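You operate a simulated robot arm through the tools that you are given. There is no shell and no other tool.

The job below is to be done with a simulated robot arm. You get a single attempt, and the scene is never put back.

JOB
Put things in order on the top of the steel table. At the end: the orange sensor head and the teal rim beaker (pot) on the top of the steel table have changed places; the purple heat probe stands on top of the red lens; the short black bolt stands where the purple heat probe stood; whatever was shut is shut again. Leave all else as you found it, and nothing knocked over.

Only the result counts: the job must be done as asked and must still hold three seconds after the hand-in. Knocking over, shifting, dropping, spilling or breaking anything else fails it.

ROBOT AND FRAMES
A 6-joint arm with a two-finger gripper, fixed in place. Base frame: the origin is on the floor under the middle of its stand, x ahead of it, y to its left, z up; the work surface is at about z = 850. Readings come in mm, rad, newtons and seconds.
With the tool pointing down near the work surface it reaches from about 140 to 680 mm from the base axis. Its first joint turns from -1.152 to 1.152 rad. Payload 2.45 kg.
The TCP is the grasp point between the finger pads, 30 mm short of the fingertips. In the tool frame z runs along the fingers and y along their closing line. The gripper opens to 106 mm; its body begins 79 mm behind the TCP.
Orientation is told as [roll, pitch, yaw] about the base's x, y, z axes, in that order, counted from this pose: with the fingers straight down and closing along the base's y, the tool's x points along the base's -x, its y along +y and its z along -z.

CONTROLS
- The arm moves only by the tool drive_tool. Its argument "rows" is one flat list of numbers, 7 for each row, row after row: the shift along the tool's x, y, z in units of 400 mm (1.0 is 400 mm), then the turn, a rotation vector about the tool's x, y, z in units of 60 degrees (1.0 is 60 degrees), then the opening, from 0 (shut) to 1 (fully open). In form: [x, y, z, rx, ry, rz, fingers, x, y, z, rx, ry, rz, fingers, ...]. A call has 1 to 20 rows; each row is the pose to reach, as a shift and turn from the pose commanded when the call began, along the tool's axes at that moment. A call with a number of a shift or a turn outside -1 to 1 is refused whole. Each row takes 0.2 s and may step no farther than 50 mm and 0.15 rad from the row before; otherwise, or with a gripper value out of range, the whole call is refused. A pose out of reach is approached as far as the arm can. The call stops where the force on the tool passes 40 N (or 10 N more than at its start, if that is more) or the arm is blocked; 0.2 s more then pass. The fingers move at their own pace (about 153 mm/s each) and stop on an object; they squeeze with about 32 N. The grip force told is the motor's: it shows also when the fingers shut on nothing. Time passes only in rows, and 0.2 s behind the last, so rows that repeat a pose let the fingers close. It gives the time, the measured TCP pose, the force on the tool (base axes), the opening and the grip force at its end, in the units of the frame above (readings bear some noise), with the torque about the TCP (base axes, N m) and any sound that the robot's microphone picked up.
- Cameras (640 x 400 px; columns grow to the right, rows downward): "scene" is fixed at [76.7, 439.1, 1403.7]; the picture's right is [-0.48, -0.88, 0.00], its down [-0.51, 0.28, -0.81] and it looks along [0.71, -0.39, -0.58] (base axes); focal length 370 px, centre (320, 200). "wrist" rides on the gripper at [76, -2, -106] in the tool frame; the picture's right is [0.02, 1.00, 0.00], its down [-0.78, 0.02, -0.62] and it looks along [-0.62, 0.01, 0.78] (tool axes); focal length 247 px, centre (320, 200). There is no depth. A picture from a camera that has moved, and an enlarged one, comes with that camera's place and axes in the base frame and with its lens.
- grab_frame(camera): a new picture of that camera. It takes no simulated time.
- inspect(camera, box): a new picture of the part [left, top, right, bottom] of that camera's present view, enlarged. It takes no simulated time.
- job_done(): hands the job in; it is judged then, once.

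Nothing tells you positions but the pictures and the camera data. Unless the task says otherwise, let go and move clear before handing in.

The tools are called after ">>>" by a JSON object that holds its "name" and its "arguments". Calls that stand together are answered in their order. drive_tool: Moves the arm, as the interface text tells. Its arguments: {"type":"object","properties":{"rows":{"type":"array","items":{"type":"number"}}},"required":["rows"]} The other tools are called the same way: grab_frame (camera) takes a picture; inspect (camera, box) takes an enlarged picture of a part of a camera's view; job_done () hands the job in.

At the start:

```text
t: 0.0
tcp_pos: [421.6, -107.8, 1122.6]
tcp_rot: [0.0, 0.0, -0.001]
ft_force: [0.4, -0.3, -0.6]
ft_torque: [0.0, 0.0, -0.03]
finger_gap: 106.2
grasp_force: 0.0
```

scene: 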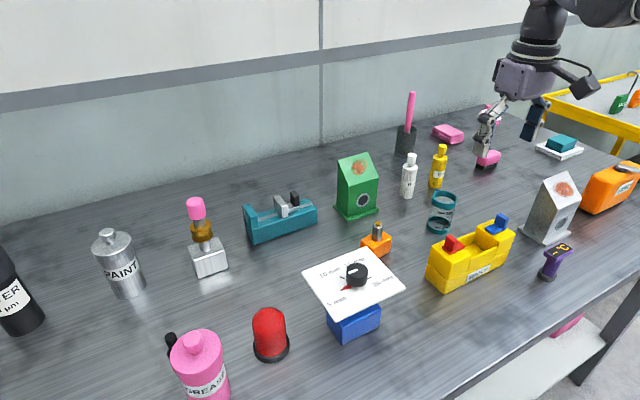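
wrist: 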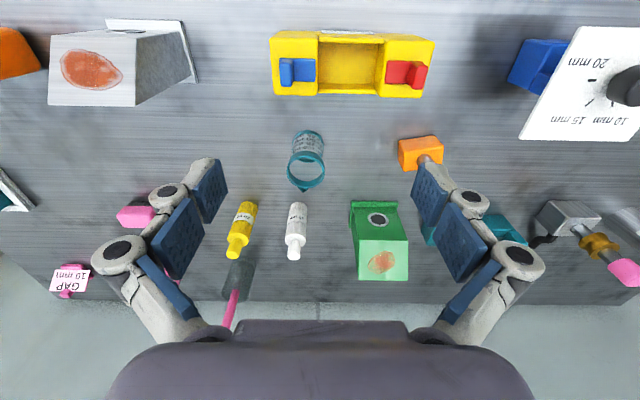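

I see a cluttered steel table: an orange sensor head, a teal-rimmed beaker, a purple heat probe at the right, a red dome (possibly the red lens) at front, and a yellow case. I'll look closer before moving anything.

>>> {"name": "inspect", "arguments": {"camera": "scene", "box": [320, 160, 480, 260]}}

>>> {"name": "inspect", "arguments": {"camera": "scene", "box": [480, 160, 640, 260]}}

>>> {"name": "inspect", "arguments": {"camera": "scene", "box": [400, 200, 600, 325]}}

>>> {"name": "inspect", "arguments": {"camera": "scene", "box": [240, 240, 420, 352]}}

>>> {"name": "inspect", "arguments": {"camera": "scene", "box": [140, 280, 332, 400]}}

>>> {"name": "inspect", "arguments": {"camera": "scene", "box": [220, 150, 400, 262]}}

>>> {"name": "inspect", "arguments": {"camera": "scene", "box": [380, 80, 540, 180]}}

>>> {"name": "inspect", "arguments": {"camera": "scene", "box": [520, 60, 640, 135]}}

>>> {"name": "inspect", "arguments": {"camera": "scene", "box": [0, 180, 240, 330]}}

```text
4.00 times, centred on (400, 210) of scene
camera zoom: at [76.7, 439.1, 1403.7], right [-0.48, -0.88, 0.0], down [-0.51, 0.28, -0.81], along [0.71, -0.39, -0.58], focal length 1482 px, centre (0, 160)
```

zoom: 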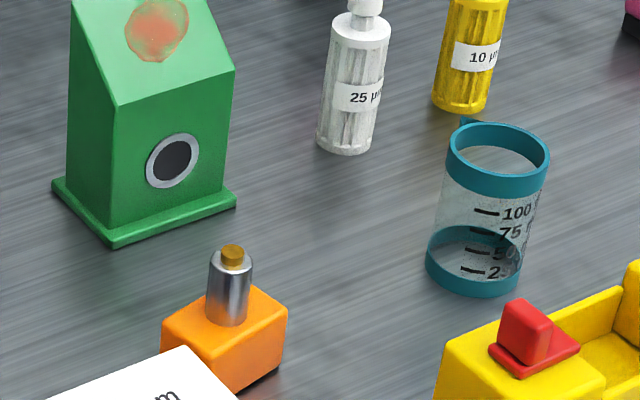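

```text
4.00 times, centred on (560, 210) of scene
camera zoom: at [76.7, 439.1, 1403.7], right [-0.48, -0.88, 0.0], down [-0.51, 0.28, -0.81], along [0.71, -0.39, -0.58], focal length 1482 px, centre (-640, 160)
```

zoom: 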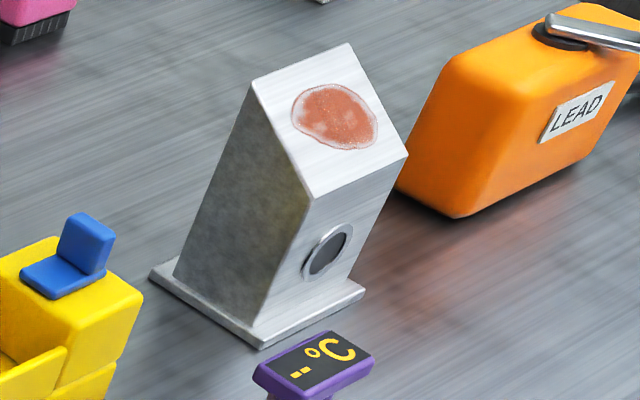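

```text
3.20 times, centred on (500, 262) of scene
camera zoom: at [76.7, 439.1, 1403.7], right [-0.48, -0.88, 0.0], down [-0.51, 0.28, -0.81], along [0.71, -0.39, -0.58], focal length 1185 px, centre (-256, 0)
```

zoom: 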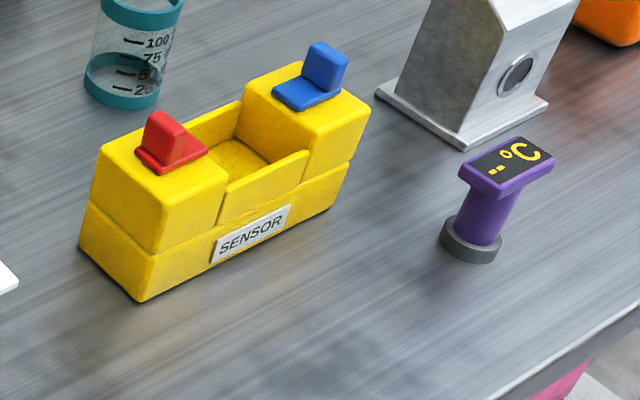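

```text
3.56 times, centred on (330, 296) of scene
camera zoom: at [76.7, 439.1, 1403.7], right [-0.48, -0.88, 0.0], down [-0.51, 0.28, -0.81], along [0.71, -0.39, -0.58], focal length 1317 px, centre (284, -141)
```

zoom: 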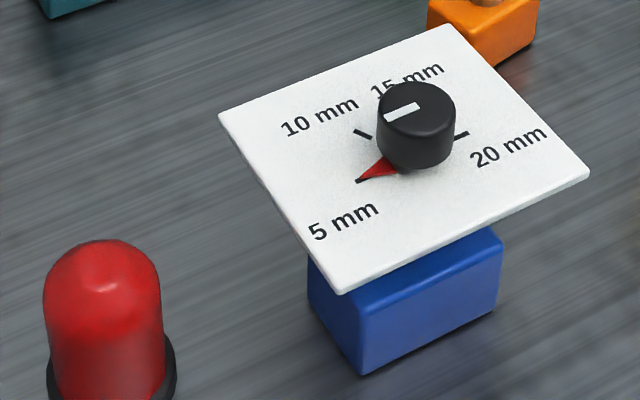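

```text
3.33 times, centred on (236, 340) of scene
camera zoom: at [76.7, 439.1, 1403.7], right [-0.48, -0.88, 0.0], down [-0.51, 0.28, -0.81], along [0.71, -0.39, -0.58], focal length 1235 px, centre (600, -267)
```

zoom: 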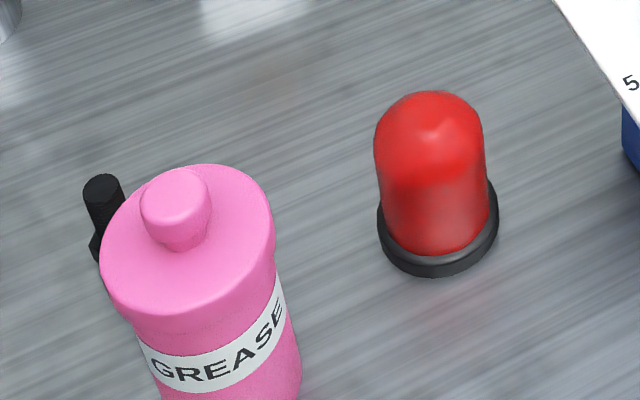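

```text
3.56 times, centred on (310, 206) of scene
camera zoom: at [76.7, 439.1, 1403.7], right [-0.48, -0.88, 0.0], down [-0.51, 0.28, -0.81], along [0.71, -0.39, -0.58], focal length 1317 px, centre (356, 179)
```

zoom: 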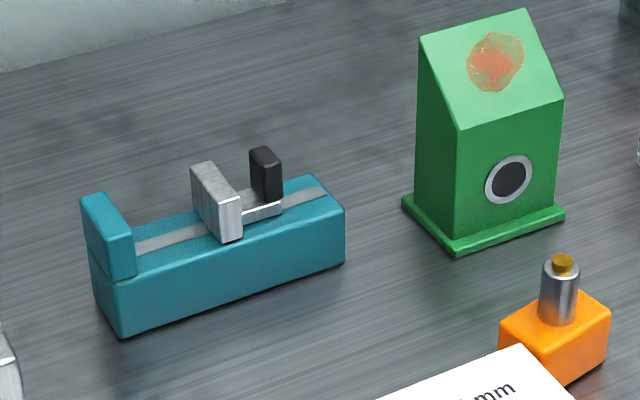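

```text
4.00 times, centred on (460, 130) of scene
camera zoom: at [76.7, 439.1, 1403.7], right [-0.48, -0.88, 0.0], down [-0.51, 0.28, -0.81], along [0.71, -0.39, -0.58], focal length 1482 px, centre (-240, 480)
```

zoom: 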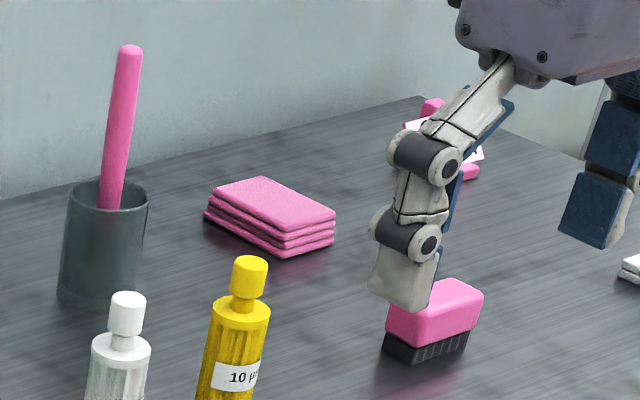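

```text
5.33 times, centred on (580, 98) of scene
camera zoom: at [76.7, 439.1, 1403.7], right [-0.48, -0.88, 0.0], down [-0.51, 0.28, -0.81], along [0.71, -0.39, -0.58], focal length 1975 px, centre (-1067, 747)
```

zoom: 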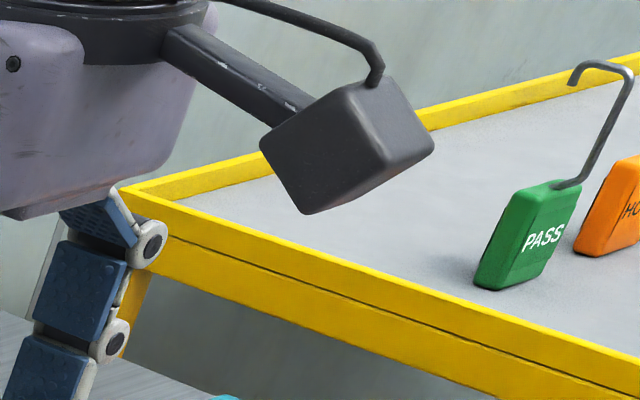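

```text
2.67 times, centred on (120, 255) of scene
camera zoom: at [76.7, 439.1, 1403.7], right [-0.48, -0.88, 0.0], down [-0.51, 0.28, -0.81], along [0.71, -0.39, -0.58], focal length 988 px, centre (853, 53)
```

zoom: 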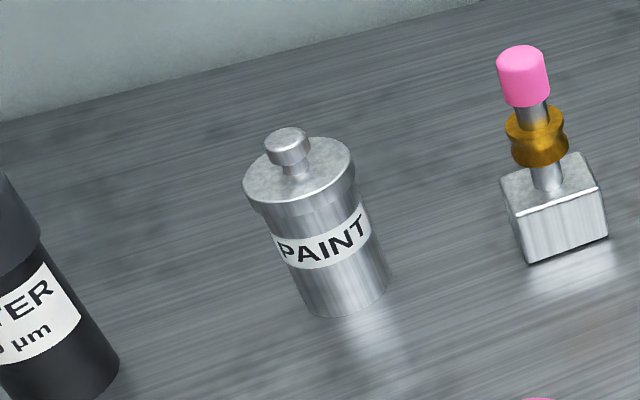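

The orange sensor head looks to be near (535, 52) and the beaker near (524, -117). The probe is near (309, -203), the red dome near (422, 343), and a black bolt sits behind the grease can near (480, 480). I'll move the wrist camera to the left side to survey the red dome and the bolts.

>>> {"name": "drive_tool", "arguments": {"rows": [0.022, 0.112, -0.009, 0, 0, 0, 1, 0.044, 0.224, -0.019, 0, 0, 0, 1, 0.066, 0.336, -0.028, 0, 0, 0, 1, 0.088, 0.448, -0.038, 0, 0, 0, 1, 0.11, 0.56, -0.047, 0, 0, 0, 1, 0.131, 0.671, -0.056, 0, 0, 0, 1, 0.153, 0.783, -0.066, 0, 0, 0, 1, 0.175, 0.895, -0.075, 0, 0, 0, 1]}}

>>> {"name": "grab_frame", "arguments": {"camera": "wrist"}}

>>> {"name": "grab_frame", "arguments": {"camera": "scene"}}

```text
t: 1.8
tcp_pos: [351.3, 250.5, 1156.4]
tcp_rot: [-0.001, 0.001, 0.0]
ft_force: [-0.5, 0.0, -0.2]
ft_torque: [-0.01, 0.0, -0.01]
finger_gap: 105.7
grasp_force: 0.0
```

```text
taken
camera wrist: at [275.1, 249.6, 1261.0], right [-0.02, 1.0, 0.0], down [0.78, 0.02, 0.62], along [0.62, 0.01, -0.78], focal length 247 px, centre (320, 200)
```

wrist: 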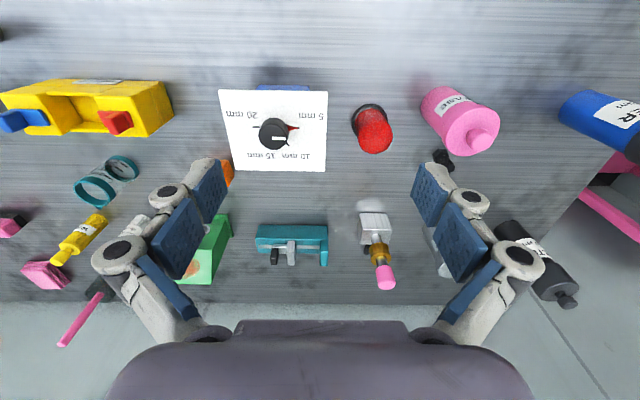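

```text
taken
```

scene: 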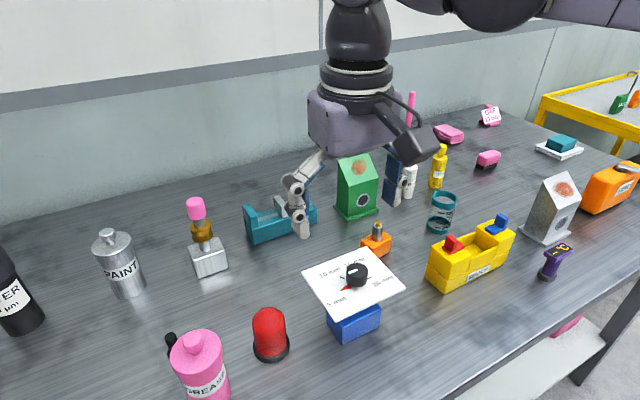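

The survey view shows the red dome, the grease can with a black bolt beside it, and more bottles to the left. I'll zoom in on those parts.

>>> {"name": "inspect", "arguments": {"camera": "wrist", "box": [330, 70, 520, 189]}}

>>> {"name": "inspect", "arguments": {"camera": "wrist", "box": [520, 60, 640, 320]}}

>>> {"name": "inspect", "arguments": {"camera": "scene", "box": [240, 290, 310, 370]}}

>>> {"name": "inspect", "arguments": {"camera": "wrist", "box": [0, 60, 220, 200]}}

>>> {"name": "inspect", "arguments": {"camera": "wrist", "box": [0, 180, 240, 320]}}

>>> {"name": "inspect", "arguments": {"camera": "scene", "box": [460, 90, 640, 200]}}

```text
3.36 times, centred on (425, 130) of wrist
camera zoom: at [275.1, 249.6, 1261.0], right [-0.02, 1.0, 0.0], down [0.78, 0.02, 0.62], along [0.62, 0.01, -0.78], focal length 830 px, centre (-33, 437)
```

zoom: 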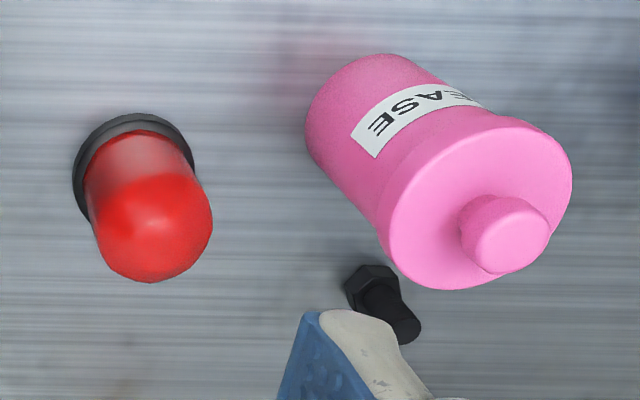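

```text
1.54 times, centred on (580, 190) of wrist
camera zoom: at [275.1, 249.6, 1261.0], right [-0.02, 1.0, 0.0], down [0.78, 0.02, 0.62], along [0.62, 0.01, -0.78], focal length 380 px, centre (-80, 215)
```

zoom: 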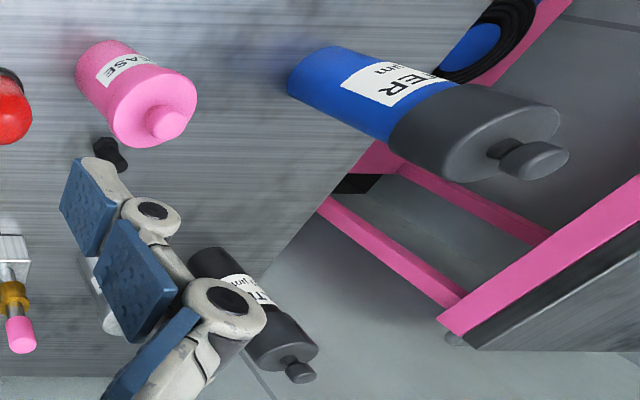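

```text
5.00 times, centred on (275, 330) of scene
camera zoom: at [76.7, 439.1, 1403.7], right [-0.48, -0.88, 0.0], down [-0.51, 0.28, -0.81], along [0.71, -0.39, -0.58], focal length 1852 px, centre (545, -450)
```

zoom: 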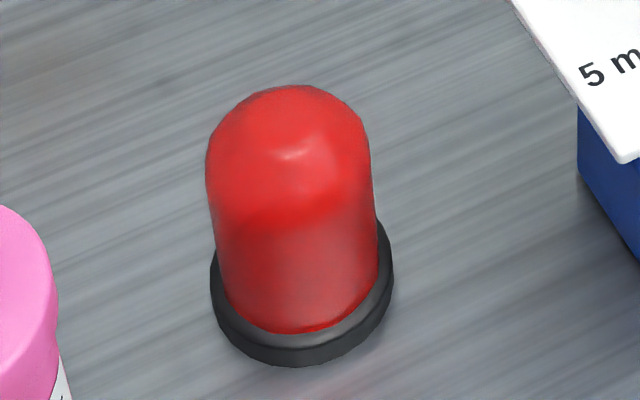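

```text
2.86 times, centred on (110, 130) of wrist
camera zoom: at [275.1, 249.6, 1261.0], right [-0.02, 1.0, 0.0], down [0.78, 0.02, 0.62], along [0.62, 0.01, -0.78], focal length 706 px, centre (920, 400)
```

zoom: 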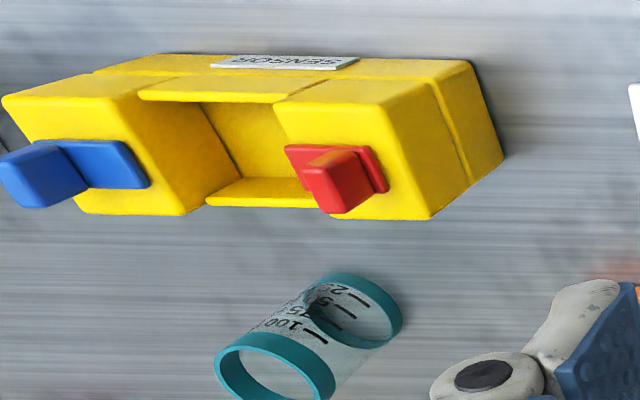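

```text
2.67 times, centred on (120, 250) of wrist
camera zoom: at [275.1, 249.6, 1261.0], right [-0.02, 1.0, 0.0], down [0.78, 0.02, 0.62], along [0.62, 0.01, -0.78], focal length 659 px, centre (853, 67)
```

zoom: 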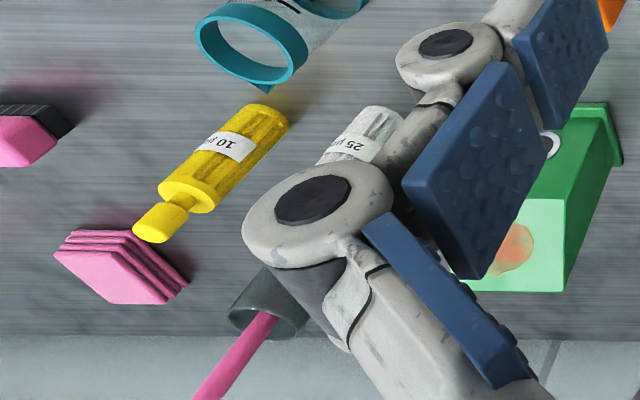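

```text
3.56 times, centred on (550, 145) of scene
camera zoom: at [76.7, 439.1, 1403.7], right [-0.48, -0.88, 0.0], down [-0.51, 0.28, -0.81], along [0.71, -0.39, -0.58], focal length 1317 px, centre (-498, 396)
```

zoom: 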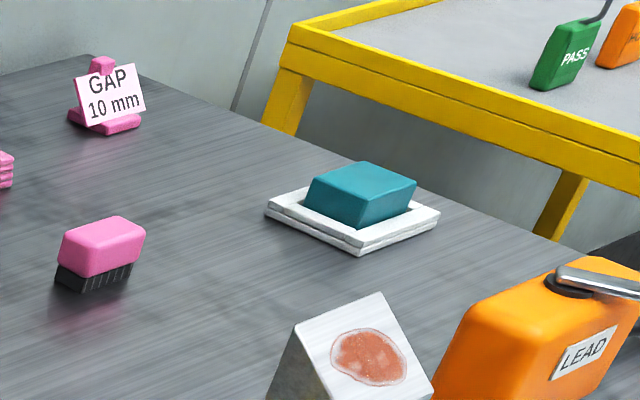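

The dome stands at about (420, 340) with a rounded top, and the bolt is next to the grease can. To be sure nothing is hidden, I'll tilt the hand back and check the near strip of the table.

>>> {"name": "drive_tool", "arguments": {"rows": [0, 0, 0, 0, 0.14, 0, 1, 0, 0, 0, 0, 0.28, 0, 1, 0, 0, 0, 0, 0.42, 0, 1, 0, 0, 0, 0, 0.56, 0, 1]}}

>>> {"name": "grab_frame", "arguments": {"camera": "wrist"}}

```text
t: 2.8
tcp_pos: [348.0, 256.4, 1153.0]
tcp_rot: [0.009, 0.516, 0.0]
ft_force: [0.2, 0.2, -0.6]
ft_torque: [0.0, -0.01, -0.03]
finger_gap: 106.0
grasp_force: 0.2
out of reach, approached as far as the arm can: row 4
```

```text
taken
camera wrist: at [334.1, 253.7, 1282.5], right [-0.01, 1.0, 0.02], down [0.99, 0.01, 0.15], along [0.15, 0.02, -0.99], focal length 247 px, centre (320, 200)
```

wrist: 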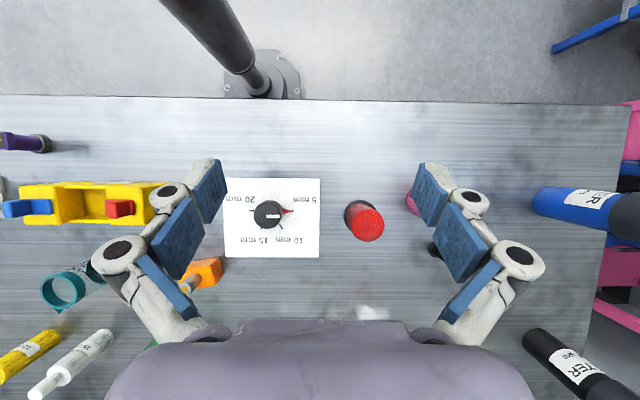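

The near strip holds nothing else. I'll undo the tilt and then set up a near-horizontal look at the dome and bolt.

>>> {"name": "drive_tool", "arguments": {"rows": [0, 0, 0, 0, -0.14, 0, 1, 0, 0, 0, 0, -0.28, 0, 1, 0, 0, 0, 0, -0.42, 0, 1, 0, 0, 0, 0, -0.56, 0, 1]}}

```text
t: 3.8
tcp_pos: [347.4, 256.7, 1152.4]
tcp_rot: [0.009, -0.076, -0.008]
ft_force: [0.1, 0.4, -0.6]
ft_torque: [0.0, -0.03, 0.0]
finger_gap: 106.0
grasp_force: 0.1
```

The hand is nearly vertical again. I'll drop behind the dome with a forward tilt to see the dome and bolt from the side.

>>> {"name": "drive_tool", "arguments": {"rows": [0.0326, 0.0304, 0.0602, 0, -0.0993, 0, 1, 0.0652, 0.0608, 0.1204, 0, -0.1986, 0, 1, 0.0978, 0.0912, 0.1806, 0, -0.298, 0, 1, 0.1304, 0.1216, 0.2408, 0, -0.3973, 0, 1, 0.163, 0.152, 0.301, 0, -0.4966, 0, 1, 0.1956, 0.1825, 0.361, 0, -0.596, 0, 1]}}

>>> {"name": "grab_frame", "arguments": {"camera": "wrist"}}

```text
t: 5.2
tcp_pos: [304.0, 320.0, 1005.9]
tcp_rot: [0.013, -0.698, -0.014]
ft_force: [0.0, -0.5, 0.2]
ft_torque: [-0.04, 0.03, -0.05]
finger_gap: 106.0
grasp_force: 0.0
out of reach, approached as far as the arm can: row 6
```

```text
taken
camera wrist: at [177.3, 320.6, 1037.4], right [-0.01, 1.0, 0.0], down [0.2, 0.01, 0.98], along [0.98, 0.01, -0.2], focal length 247 px, centre (320, 200)
```

wrist: 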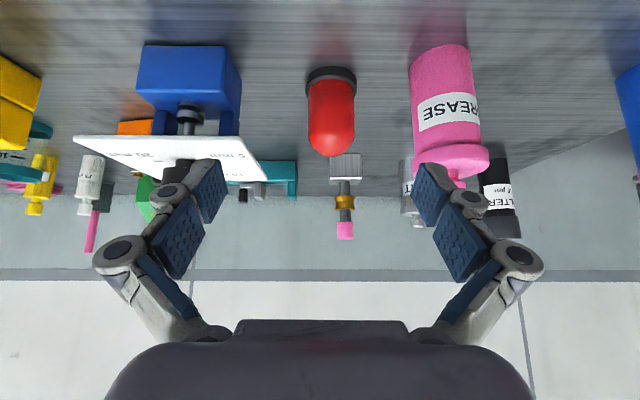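

The red dome looks hemispherical from the side. I'll zoom in on it to check.

>>> {"name": "inspect", "arguments": {"camera": "wrist", "box": [290, 50, 380, 170]}}

>>> {"name": "inspect", "arguments": {"camera": "wrist", "box": [390, 30, 530, 240]}}

>>> {"name": "inspect", "arguments": {"camera": "wrist", "box": [0, 40, 300, 250]}}

```text
3.33 times, centred on (335, 110) of wrist
camera zoom: at [177.3, 320.6, 1037.4], right [-0.01, 1.0, 0.0], down [0.2, 0.01, 0.98], along [0.98, 0.01, -0.2], focal length 823 px, centre (270, 500)
```

zoom: 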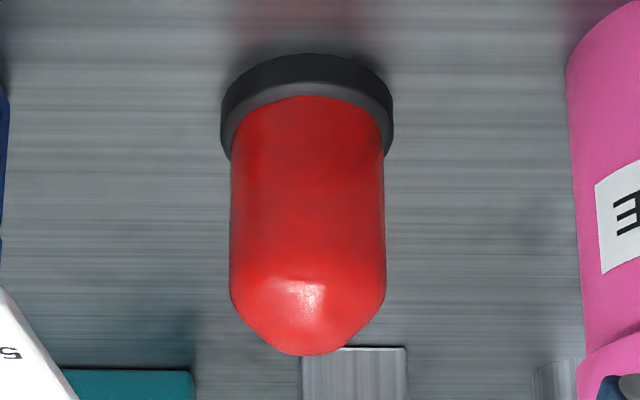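

```text
1.90 times, centred on (460, 135) of wrist
camera zoom: at [177.3, 320.6, 1037.4], right [-0.01, 1.0, 0.0], down [0.2, 0.01, 0.98], along [0.98, 0.01, -0.2], focal length 470 px, centre (53, 324)
```

zoom: 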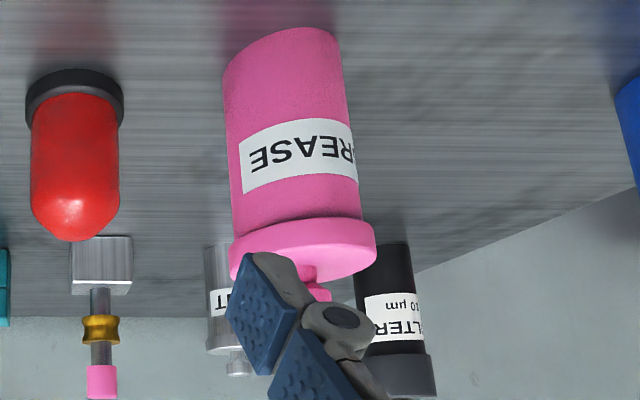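

```text
1.90 times, centred on (150, 145) of wrist
camera zoom: at [177.3, 320.6, 1037.4], right [-0.01, 1.0, 0.0], down [0.2, 0.01, 0.98], along [0.98, 0.01, -0.2], focal length 470 px, centre (644, 305)
```

zoom: 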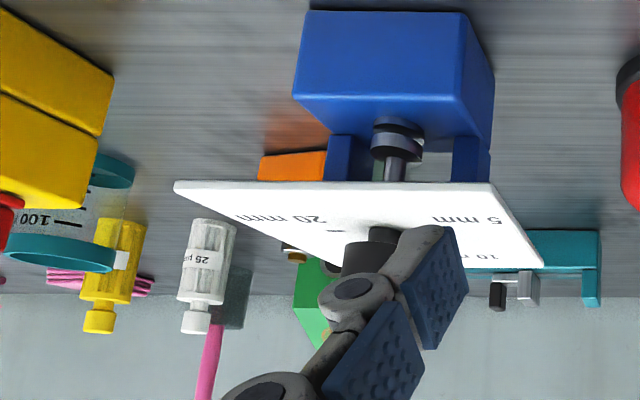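

The profile needs a sharper look, so I'll zoom tightly on the dome's top and the objects beyond it.

>>> {"name": "inspect", "arguments": {"camera": "wrist", "box": [300, 120, 364, 160]}}

>>> {"name": "inspect", "arguments": {"camera": "scene", "box": [248, 300, 296, 330]}}

>>> {"name": "inspect", "arguments": {"camera": "scene", "box": [420, 185, 468, 240]}}

>>> {"name": "inspect", "arguments": {"camera": "scene", "box": [530, 235, 594, 290]}}

>>> {"name": "inspect", "arguments": {"camera": "scene", "box": [424, 210, 520, 295]}}

>>> {"name": "inspect", "arguments": {"camera": "scene", "box": [350, 210, 410, 265]}}

```text
10.00 times, centred on (332, 140) of wrist
camera zoom: at [177.3, 320.6, 1037.4], right [-0.01, 1.0, 0.0], down [0.2, 0.01, 0.98], along [0.98, 0.01, -0.2], focal length 2470 px, centre (200, 800)
```

zoom: 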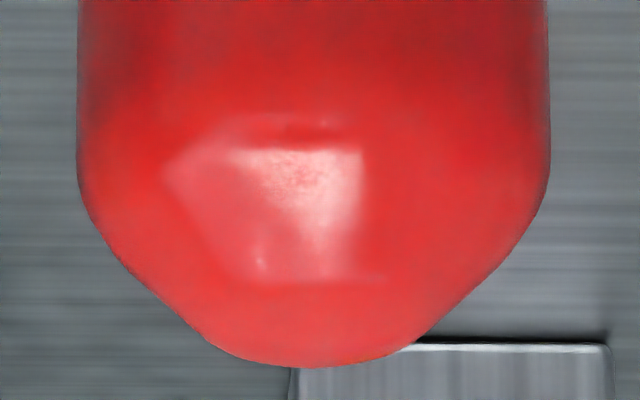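

```text
13.33 times, centred on (272, 315) of scene
camera zoom: at [76.6, 439.1, 1403.7], right [-0.48, -0.88, 0.0], down [-0.51, 0.28, -0.81], along [0.71, -0.39, -0.58], focal length 4938 px, centre (960, -1333)
```

zoom: 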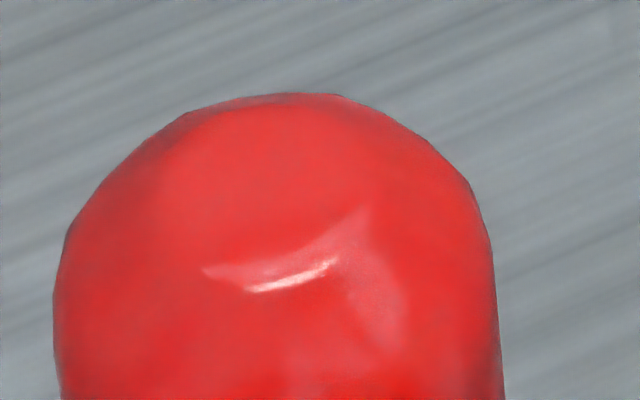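

```text
7.27 times, centred on (444, 212) of scene
camera zoom: at [76.6, 439.1, 1403.7], right [-0.48, -0.88, 0.0], down [-0.51, 0.28, -0.81], along [0.71, -0.39, -0.58], focal length 2694 px, centre (-582, 109)
```

zoom: 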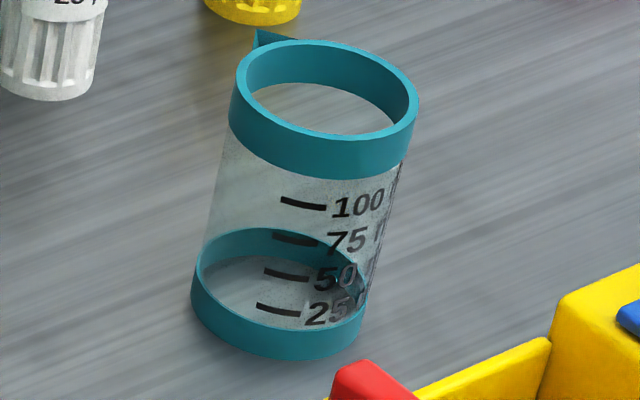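

```text
7.27 times, centred on (562, 262) of scene
camera zoom: at [76.6, 439.1, 1403.7], right [-0.48, -0.88, 0.0], down [-0.51, 0.28, -0.81], along [0.71, -0.39, -0.58], focal length 2694 px, centre (-1440, -254)
```

zoom: 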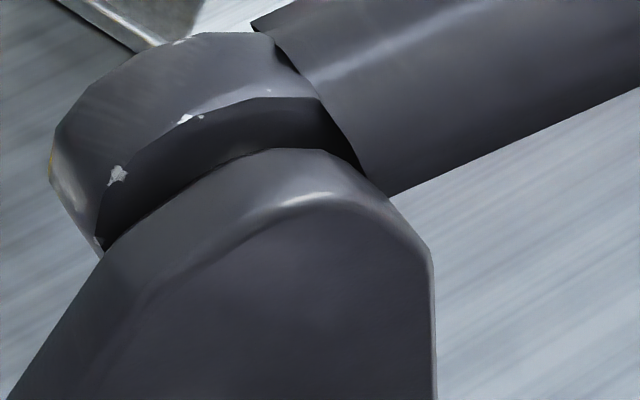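

```text
4.71 times, centred on (472, 252) of scene
camera zoom: at [76.6, 439.1, 1403.7], right [-0.48, -0.88, 0.0], down [-0.51, 0.28, -0.81], along [0.71, -0.39, -0.58], focal length 1743 px, centre (-395, -47)
```

zoom: 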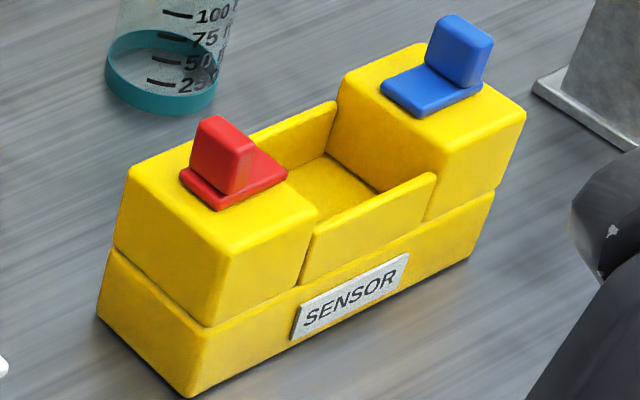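

```text
7.27 times, centred on (380, 238) of scene
camera zoom: at [76.6, 439.1, 1403.7], right [-0.48, -0.88, 0.0], down [-0.51, 0.28, -0.81], along [0.71, -0.39, -0.58], focal length 2694 px, centre (-116, -73)
```

zoom: 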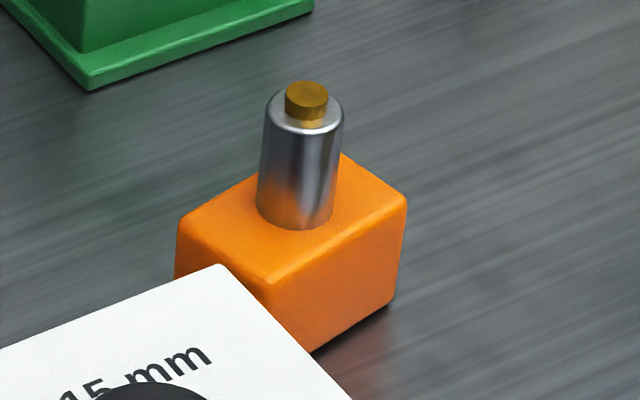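

The dome's profile looks like a bevelled dome with a small flat top about 20 mm wide. Next I'll go above the grease can area for an accurate look at the black bolt.

>>> {"name": "drive_tool", "arguments": {"rows": [-0.0622, 0.0333, 0.001, 0, 0.111, 0, 1, -0.1244, 0.0667, 0.002, 0, 0.222, 0, 1, -0.1866, 0.1, 0.003, 0, 0.333, 0, 1, -0.2488, 0.1333, 0.004, 0, 0.444, 0, 1, -0.311, 0.1667, 0.005, 0, 0.555, 0, 1, -0.373, 0.2, 0.0065, 0, 0.667, 0, 1]}}

>>> {"name": "grab_frame", "arguments": {"camera": "wrist"}}

```text
t: 6.6
tcp_pos: [423.3, 398.5, 1098.6]
tcp_rot: [0.012, 0.005, -0.007]
ft_force: [-0.4, -0.1, -0.7]
ft_torque: [-0.01, 0.02, 0.02]
finger_gap: 106.1
grasp_force: 0.0
```

```text
taken
camera wrist: at [347.0, 395.6, 1205.2], right [-0.01, 1.0, 0.01], down [0.79, 0.01, 0.62], along [0.62, 0.02, -0.79], focal length 247 px, centre (320, 200)
```

wrist: 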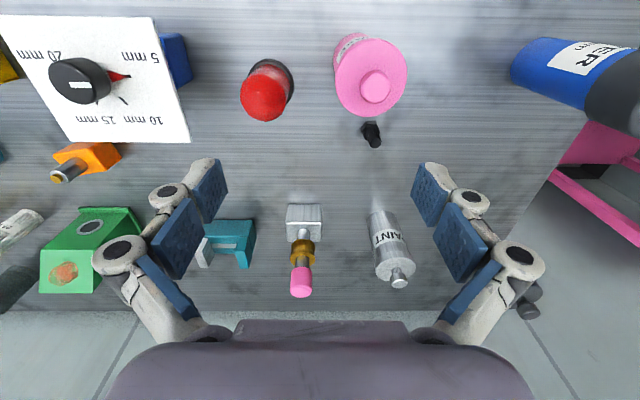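

>>> {"name": "inspect", "arguments": {"camera": "wrist", "box": [220, 20, 420, 160]}}

>>> {"name": "inspect", "arguments": {"camera": "wrist", "box": [340, 110, 404, 150]}}

>>> {"name": "inspect", "arguments": {"camera": "wrist", "box": [232, 50, 304, 130]}}

>>> {"name": "inspect", "arguments": {"camera": "wrist", "box": [190, 190, 440, 310]}}

```text
2.86 times, centred on (320, 90) of wrist
camera zoom: at [347.0, 395.6, 1205.2], right [-0.01, 1.0, 0.01], down [0.79, 0.01, 0.62], along [0.62, 0.02, -0.79], focal length 706 px, centre (320, 514)
```

zoom: 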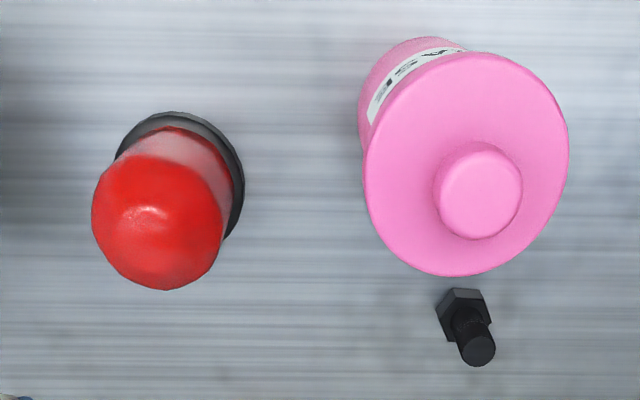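

```text
10.00 times, centred on (372, 130) of wrist
camera zoom: at [347.0, 395.6, 1205.2], right [-0.01, 1.0, 0.01], down [0.79, 0.01, 0.62], along [0.62, 0.02, -0.79], focal length 2470 px, centre (-200, 900)
```

zoom: 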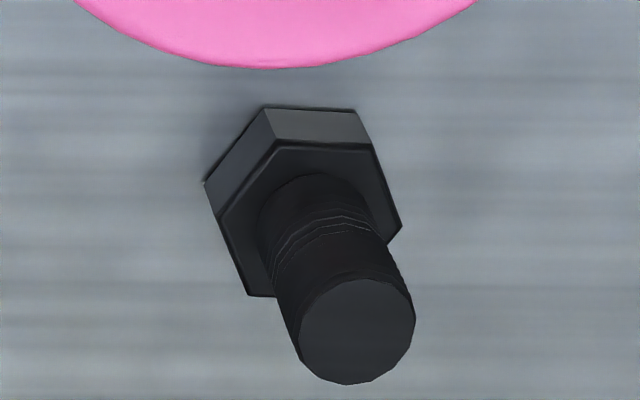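

```text
5.00 times, centred on (268, 90) of wrist
camera zoom: at [347.0, 395.6, 1205.2], right [-0.01, 1.0, 0.01], down [0.79, 0.01, 0.62], along [0.62, 0.02, -0.79], focal length 1235 px, centre (580, 750)
```

zoom: 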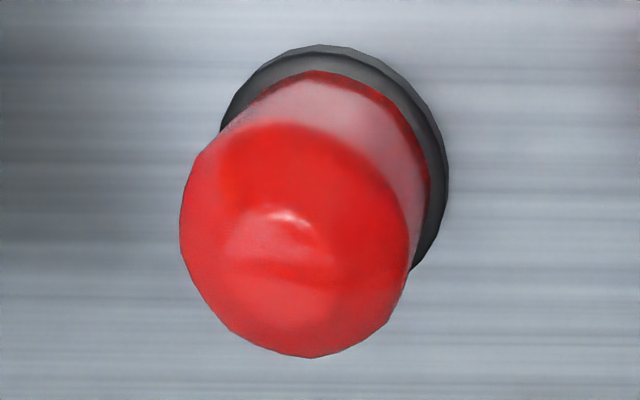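

```text
2.56 times, centred on (315, 250) of wrist
camera zoom: at [347.0, 395.6, 1205.2], right [-0.01, 1.0, 0.01], down [0.79, 0.01, 0.62], along [0.62, 0.02, -0.79], focal length 632 px, centre (333, 72)
```

zoom: 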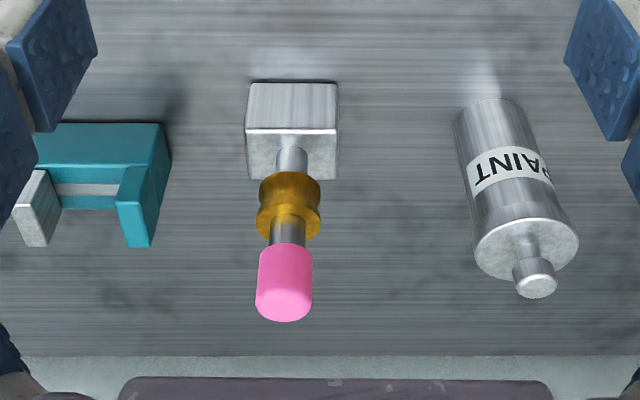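

The bolt stands at about (491, 476) and is roughly 49 mm tall. The dome's top is near z = 938 and clearly truncated flat. Next I'll survey the probe area on the right.

>>> {"name": "drive_tool", "arguments": {"rows": [0.025, -0.11, -0.005, 0, 0, 0, 1, 0.051, -0.22, -0.01, 0, 0, 0, 1, 0.077, -0.33, -0.015, 0, 0, 0, 1, 0.103, -0.44, -0.02, 0, 0, 0, 1, 0.128, -0.55, -0.025, 0, 0, 0, 1, 0.154, -0.66, -0.03, 0, 0, 0, 1, 0.18, -0.77, -0.035, 0, 0, 0, 1, 0.206, -0.88, -0.04, 0, 0, 0, 1, 0.232, -0.99, -0.045, 0, 0, 0, 1]}}

>>> {"name": "drive_tool", "arguments": {"rows": [0.02, -0.11, 0, 0, 0, 0, 1, 0.04, -0.22, 0, 0, 0, 0, 1, 0.06, -0.33, 0, 0, 0, 0, 1, 0.08, -0.4, 0, 0, 0, 0, 1]}}

>>> {"name": "grab_frame", "arguments": {"camera": "wrist"}}

>>> {"name": "grab_frame", "arguments": {"camera": "scene"}}

```text
t: 8.6
tcp_pos: [326.6, -0.6, 1109.4]
tcp_rot: [0.008, 0.001, -0.007]
ft_force: [-0.3, 0.6, -0.2]
ft_torque: [0.02, 0.03, 0.03]
finger_gap: 106.0
grasp_force: 0.0
```

```text
t: 9.6
tcp_pos: [292.3, -154.5, 1109.3]
tcp_rot: [0.008, 0.003, -0.006]
ft_force: [0.0, -0.2, -0.5]
ft_torque: [0.0, -0.02, 0.0]
finger_gap: 106.1
grasp_force: 0.1
```

```text
taken
camera wrist: at [217.4, -156.3, 1214.8], right [-0.02, 1.0, 0.01], down [0.78, 0.01, 0.62], along [0.62, 0.02, -0.78], focal length 247 px, centre (320, 200)
```

wrist: 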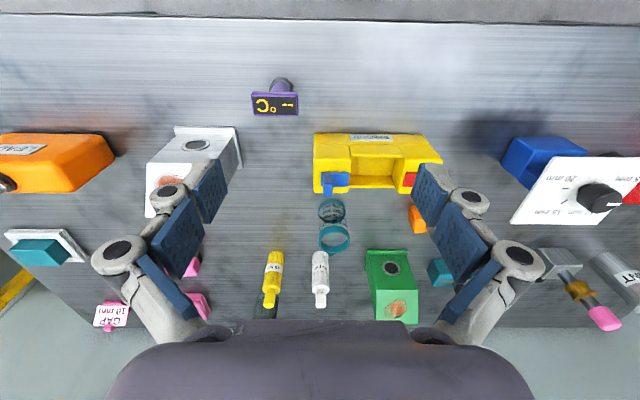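

```text
taken
```

scene: 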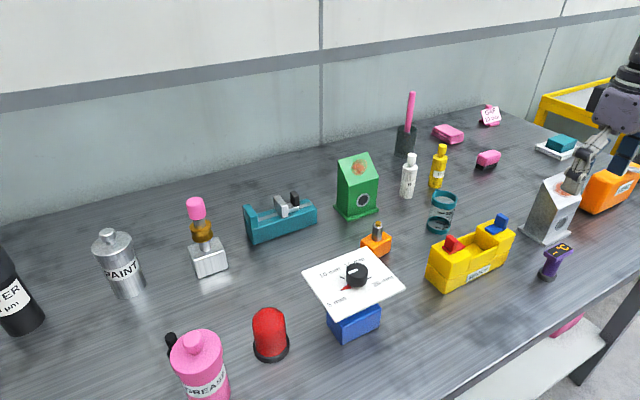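

>>> {"name": "inspect", "arguments": {"camera": "wrist", "box": [240, 70, 320, 120]}}

>>> {"name": "inspect", "arguments": {"camera": "wrist", "box": [130, 60, 450, 260]}}

>>> {"name": "inspect", "arguments": {"camera": "scene", "box": [530, 235, 586, 285]}}

>>> {"name": "inspect", "arguments": {"camera": "wrist", "box": [0, 110, 240, 330]}}

```text
8.00 times, centred on (280, 95) of wrist
camera zoom: at [217.4, -156.3, 1214.8], right [-0.02, 1.0, 0.01], down [0.78, 0.01, 0.62], along [0.62, 0.02, -0.78], focal length 1976 px, centre (640, 1040)
```

zoom: 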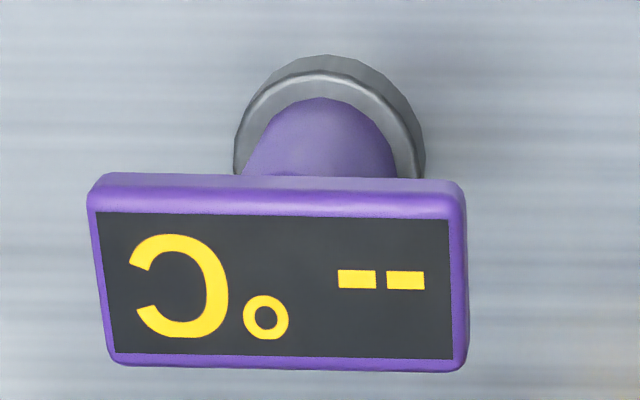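

```text
2.00 times, centred on (290, 160) of wrist
camera zoom: at [217.4, -156.3, 1214.8], right [-0.02, 1.0, 0.01], down [0.78, 0.01, 0.62], along [0.62, 0.02, -0.78], focal length 494 px, centre (380, 280)
```

zoom: 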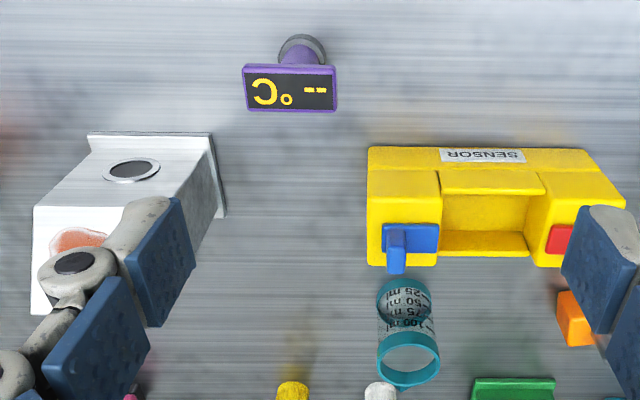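

```text
8.00 times, centred on (558, 260) of scene
camera zoom: at [76.6, 439.1, 1403.7], right [-0.48, -0.88, 0.0], down [-0.51, 0.28, -0.81], along [0.71, -0.39, -0.58], focal length 2963 px, centre (-1584, -280)
```

zoom: 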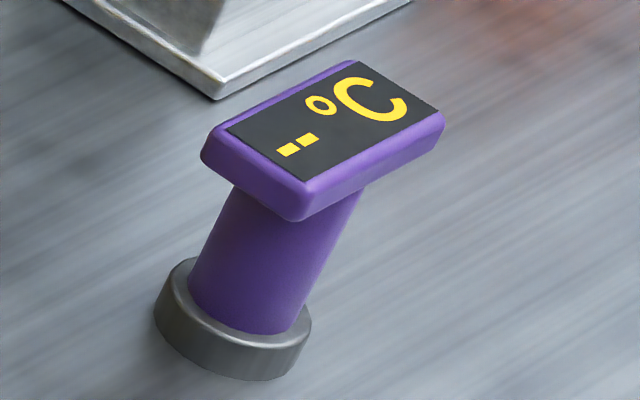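

```text
1.82 times, centred on (120, 220) of wrist
camera zoom: at [217.4, -156.3, 1214.8], right [-0.02, 1.0, 0.01], down [0.78, 0.01, 0.62], along [0.62, 0.02, -0.78], focal length 449 px, centre (684, 164)
```

zoom: 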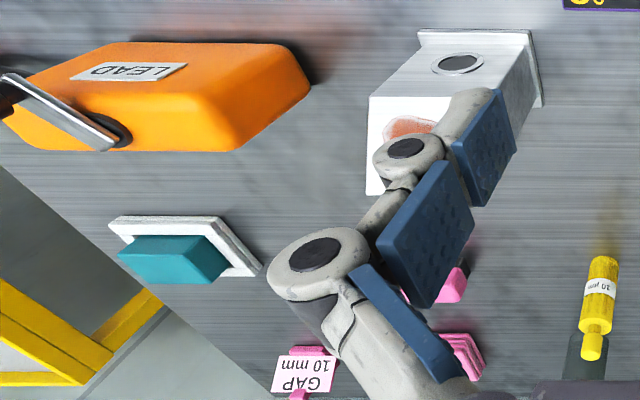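

The probe is upright at about (309, -204), with a head 54 mm wide along y and its top near z = 927. The grey house and yellow box are clear of the finger paths. I'll hover over the probe with the fingers closing along y and check alignment.

>>> {"name": "drive_tool", "arguments": {"rows": [-0.0139, -0.041, 0.09, 0.0025, -0.001, -0.002, 0.9, -0.0278, -0.082, 0.18, 0.005, -0.002, -0.004, 0.9, -0.0418, -0.123, 0.2733, 0.0076, -0.003, -0.0057, 0.9]}}

>>> {"name": "grab_frame", "arguments": {"camera": "wrist"}}

>>> {"name": "inspect", "arguments": {"camera": "scene", "box": [500, 130, 640, 290]}}

```text
t: 10.4
tcp_pos: [309.6, -205.1, 999.9]
tcp_rot: [0.0, -0.002, 0.001]
ft_force: [-0.1, -0.3, 0.1]
ft_torque: [0.02, 0.03, 0.0]
finger_gap: 95.4
grasp_force: 0.0
```

```text
taken
camera wrist: at [233.5, -206.4, 1105.6], right [-0.02, 1.0, 0.0], down [0.78, 0.02, 0.62], along [0.62, 0.01, -0.78], focal length 247 px, centre (320, 200)
```

wrist: 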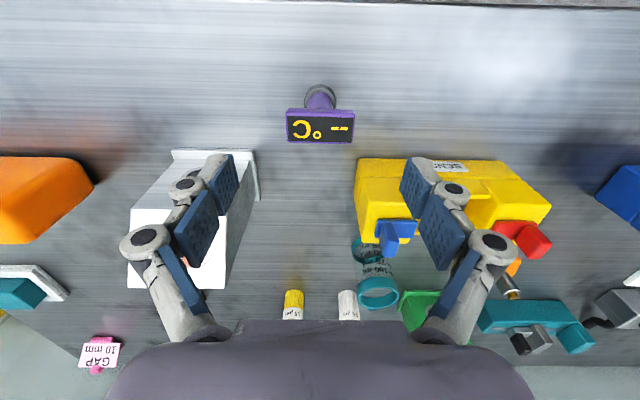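

```text
2.50 times, centred on (570, 210) of scene
camera zoom: at [76.7, 439.1, 1403.7], right [-0.48, -0.88, 0.0], down [-0.51, 0.28, -0.81], along [0.71, -0.39, -0.58], focal length 926 px, centre (-305, 175)
```

zoom: 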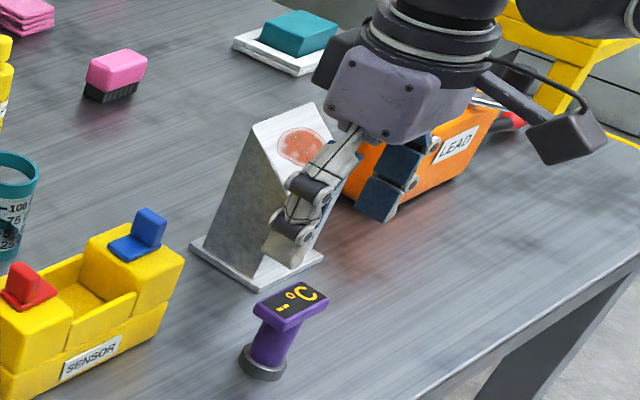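

>>> {"name": "inspect", "arguments": {"camera": "wrist", "box": [280, 70, 360, 150]}}

>>> {"name": "inspect", "arguments": {"camera": "scene", "box": [530, 235, 590, 290]}}

```text
5.00 times, centred on (320, 110) of wrist
camera zoom: at [233.5, -206.4, 1105.6], right [-0.02, 1.0, 0.0], down [0.78, 0.02, 0.62], along [0.62, 0.01, -0.78], focal length 1235 px, centre (320, 650)
```

zoom: 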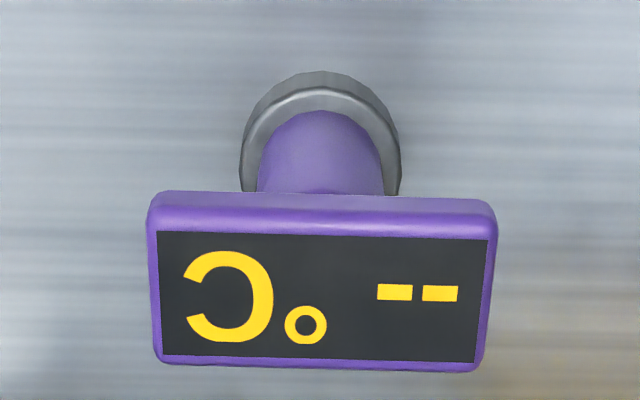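

```text
7.27 times, centred on (560, 262) of scene
camera zoom: at [76.7, 439.1, 1403.7], right [-0.48, -0.88, 0.0], down [-0.51, 0.28, -0.81], along [0.71, -0.39, -0.58], focal length 2694 px, centre (-1426, -254)
```

zoom: 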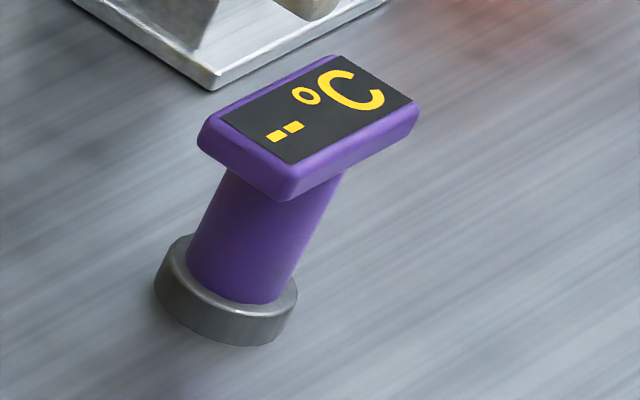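

The TCP sits centred over the probe head to within about 2 mm. I'll descend to the head plate at z ≈ 918 and close on it.

>>> {"name": "drive_tool", "arguments": {"rows": [0, 0, 0.07, 0, 0, 0, 0.9, 0, 0, 0.14, 0, 0, 0, 0.9, 0, 0, 0.2045, 0, 0, 0, 0.9, 0, 0, 0.2045, 0, 0, 0, 0.9]}}

>>> {"name": "inspect", "arguments": {"camera": "scene", "box": [520, 200, 620, 300]}}

>>> {"name": "grab_frame", "arguments": {"camera": "wrist"}}

```text
t: 11.4
tcp_pos: [309.8, -205.5, 919.5]
tcp_rot: [0.002, 0.0, -0.001]
ft_force: [-0.5, -0.4, 0.6]
ft_torque: [-0.01, 0.0, -0.01]
finger_gap: 95.4
grasp_force: 0.1
```

```text
4.00 times, centred on (570, 250) of scene
camera zoom: at [76.6, 439.1, 1403.7], right [-0.48, -0.88, 0.0], down [-0.51, 0.28, -0.81], along [0.71, -0.39, -0.58], focal length 1482 px, centre (-680, 0)
```

zoom: 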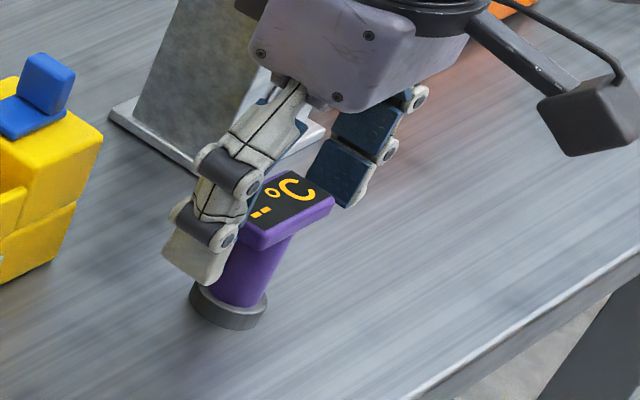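

```text
taken
camera wrist: at [234.4, -206.0, 1023.9], right [-0.02, 1.0, 0.0], down [0.78, 0.02, 0.62], along [0.62, 0.01, -0.78], focal length 247 px, centre (320, 200)
```

wrist: 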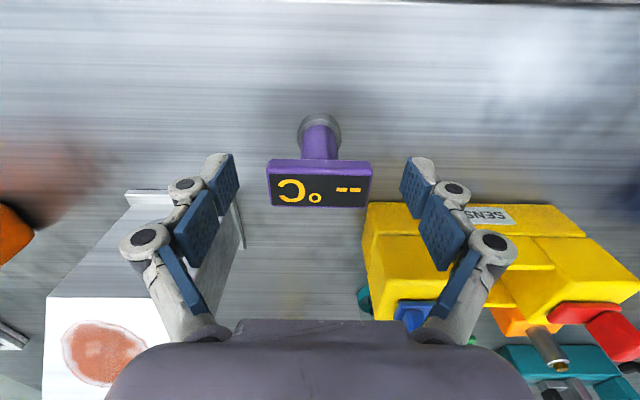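

The head is centred between the pads. Closing now.

>>> {"name": "drive_tool", "arguments": {"rows": [0, 0, 0, 0, 0, 0, 0.6, 0, 0, 0, 0, 0, 0, 0.45, 0, 0, 0, 0, 0, 0, 0.3, 0, 0, 0, 0, 0, 0, 0.3]}}

>>> {"name": "grab_frame", "arguments": {"camera": "wrist"}}

>>> {"name": "inspect", "arguments": {"camera": "scene", "box": [520, 200, 620, 300]}}

```text
t: 12.4
tcp_pos: [309.9, -205.3, 918.5]
tcp_rot: [0.001, 0.0, 0.0]
ft_force: [0.9, 1.1, 1.6]
ft_torque: [0.03, 0.03, -0.01]
finger_gap: 52.1
grasp_force: 31.6
```

```text
taken
camera wrist: at [234.4, -206.0, 1024.3], right [-0.02, 1.0, 0.0], down [0.78, 0.02, 0.62], along [0.62, 0.01, -0.78], focal length 247 px, centre (320, 200)
```

wrist: 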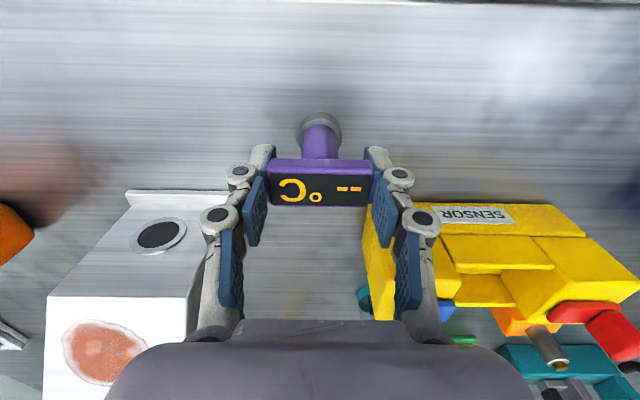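

```text
4.00 times, centred on (570, 250) of scene
camera zoom: at [76.6, 439.1, 1403.7], right [-0.48, -0.88, 0.0], down [-0.51, 0.28, -0.81], along [0.71, -0.39, -0.58], focal length 1482 px, centre (-680, 0)
```

zoom: 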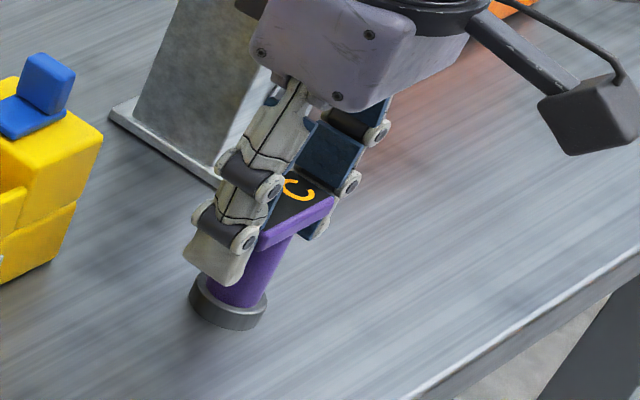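

The probe is gripped at 52 mm. I'll lift it straight up by 200 mm and check the hold.

>>> {"name": "drive_tool", "arguments": {"rows": [0, 0, -0.025, 0, 0, 0, 0.3, 0, 0, -0.1, 0, 0, 0, 0.3, 0, 0, -0.2, 0, 0, 0, 0.3, 0, 0, -0.3, 0, 0, 0, 0.3, 0, 0, -0.4, 0, 0, 0, 0.3, 0, 0, -0.5, 0, 0, 0, 0.3]}}

>>> {"name": "grab_frame", "arguments": {"camera": "wrist"}}

```text
t: 13.8
tcp_pos: [311.5, -203.1, 1121.0]
tcp_rot: [0.003, 0.0, 0.0]
ft_force: [0.0, 0.7, -0.4]
ft_torque: [0.01, 0.01, -0.01]
finger_gap: 52.3
grasp_force: 31.9
```

```text
taken
camera wrist: at [234.2, -204.0, 1226.0], right [-0.02, 1.0, 0.0], down [0.78, 0.02, 0.62], along [0.62, 0.01, -0.78], focal length 247 px, centre (320, 200)
```

wrist: 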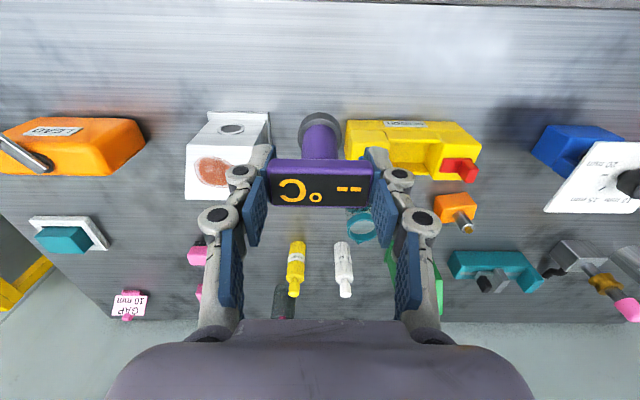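

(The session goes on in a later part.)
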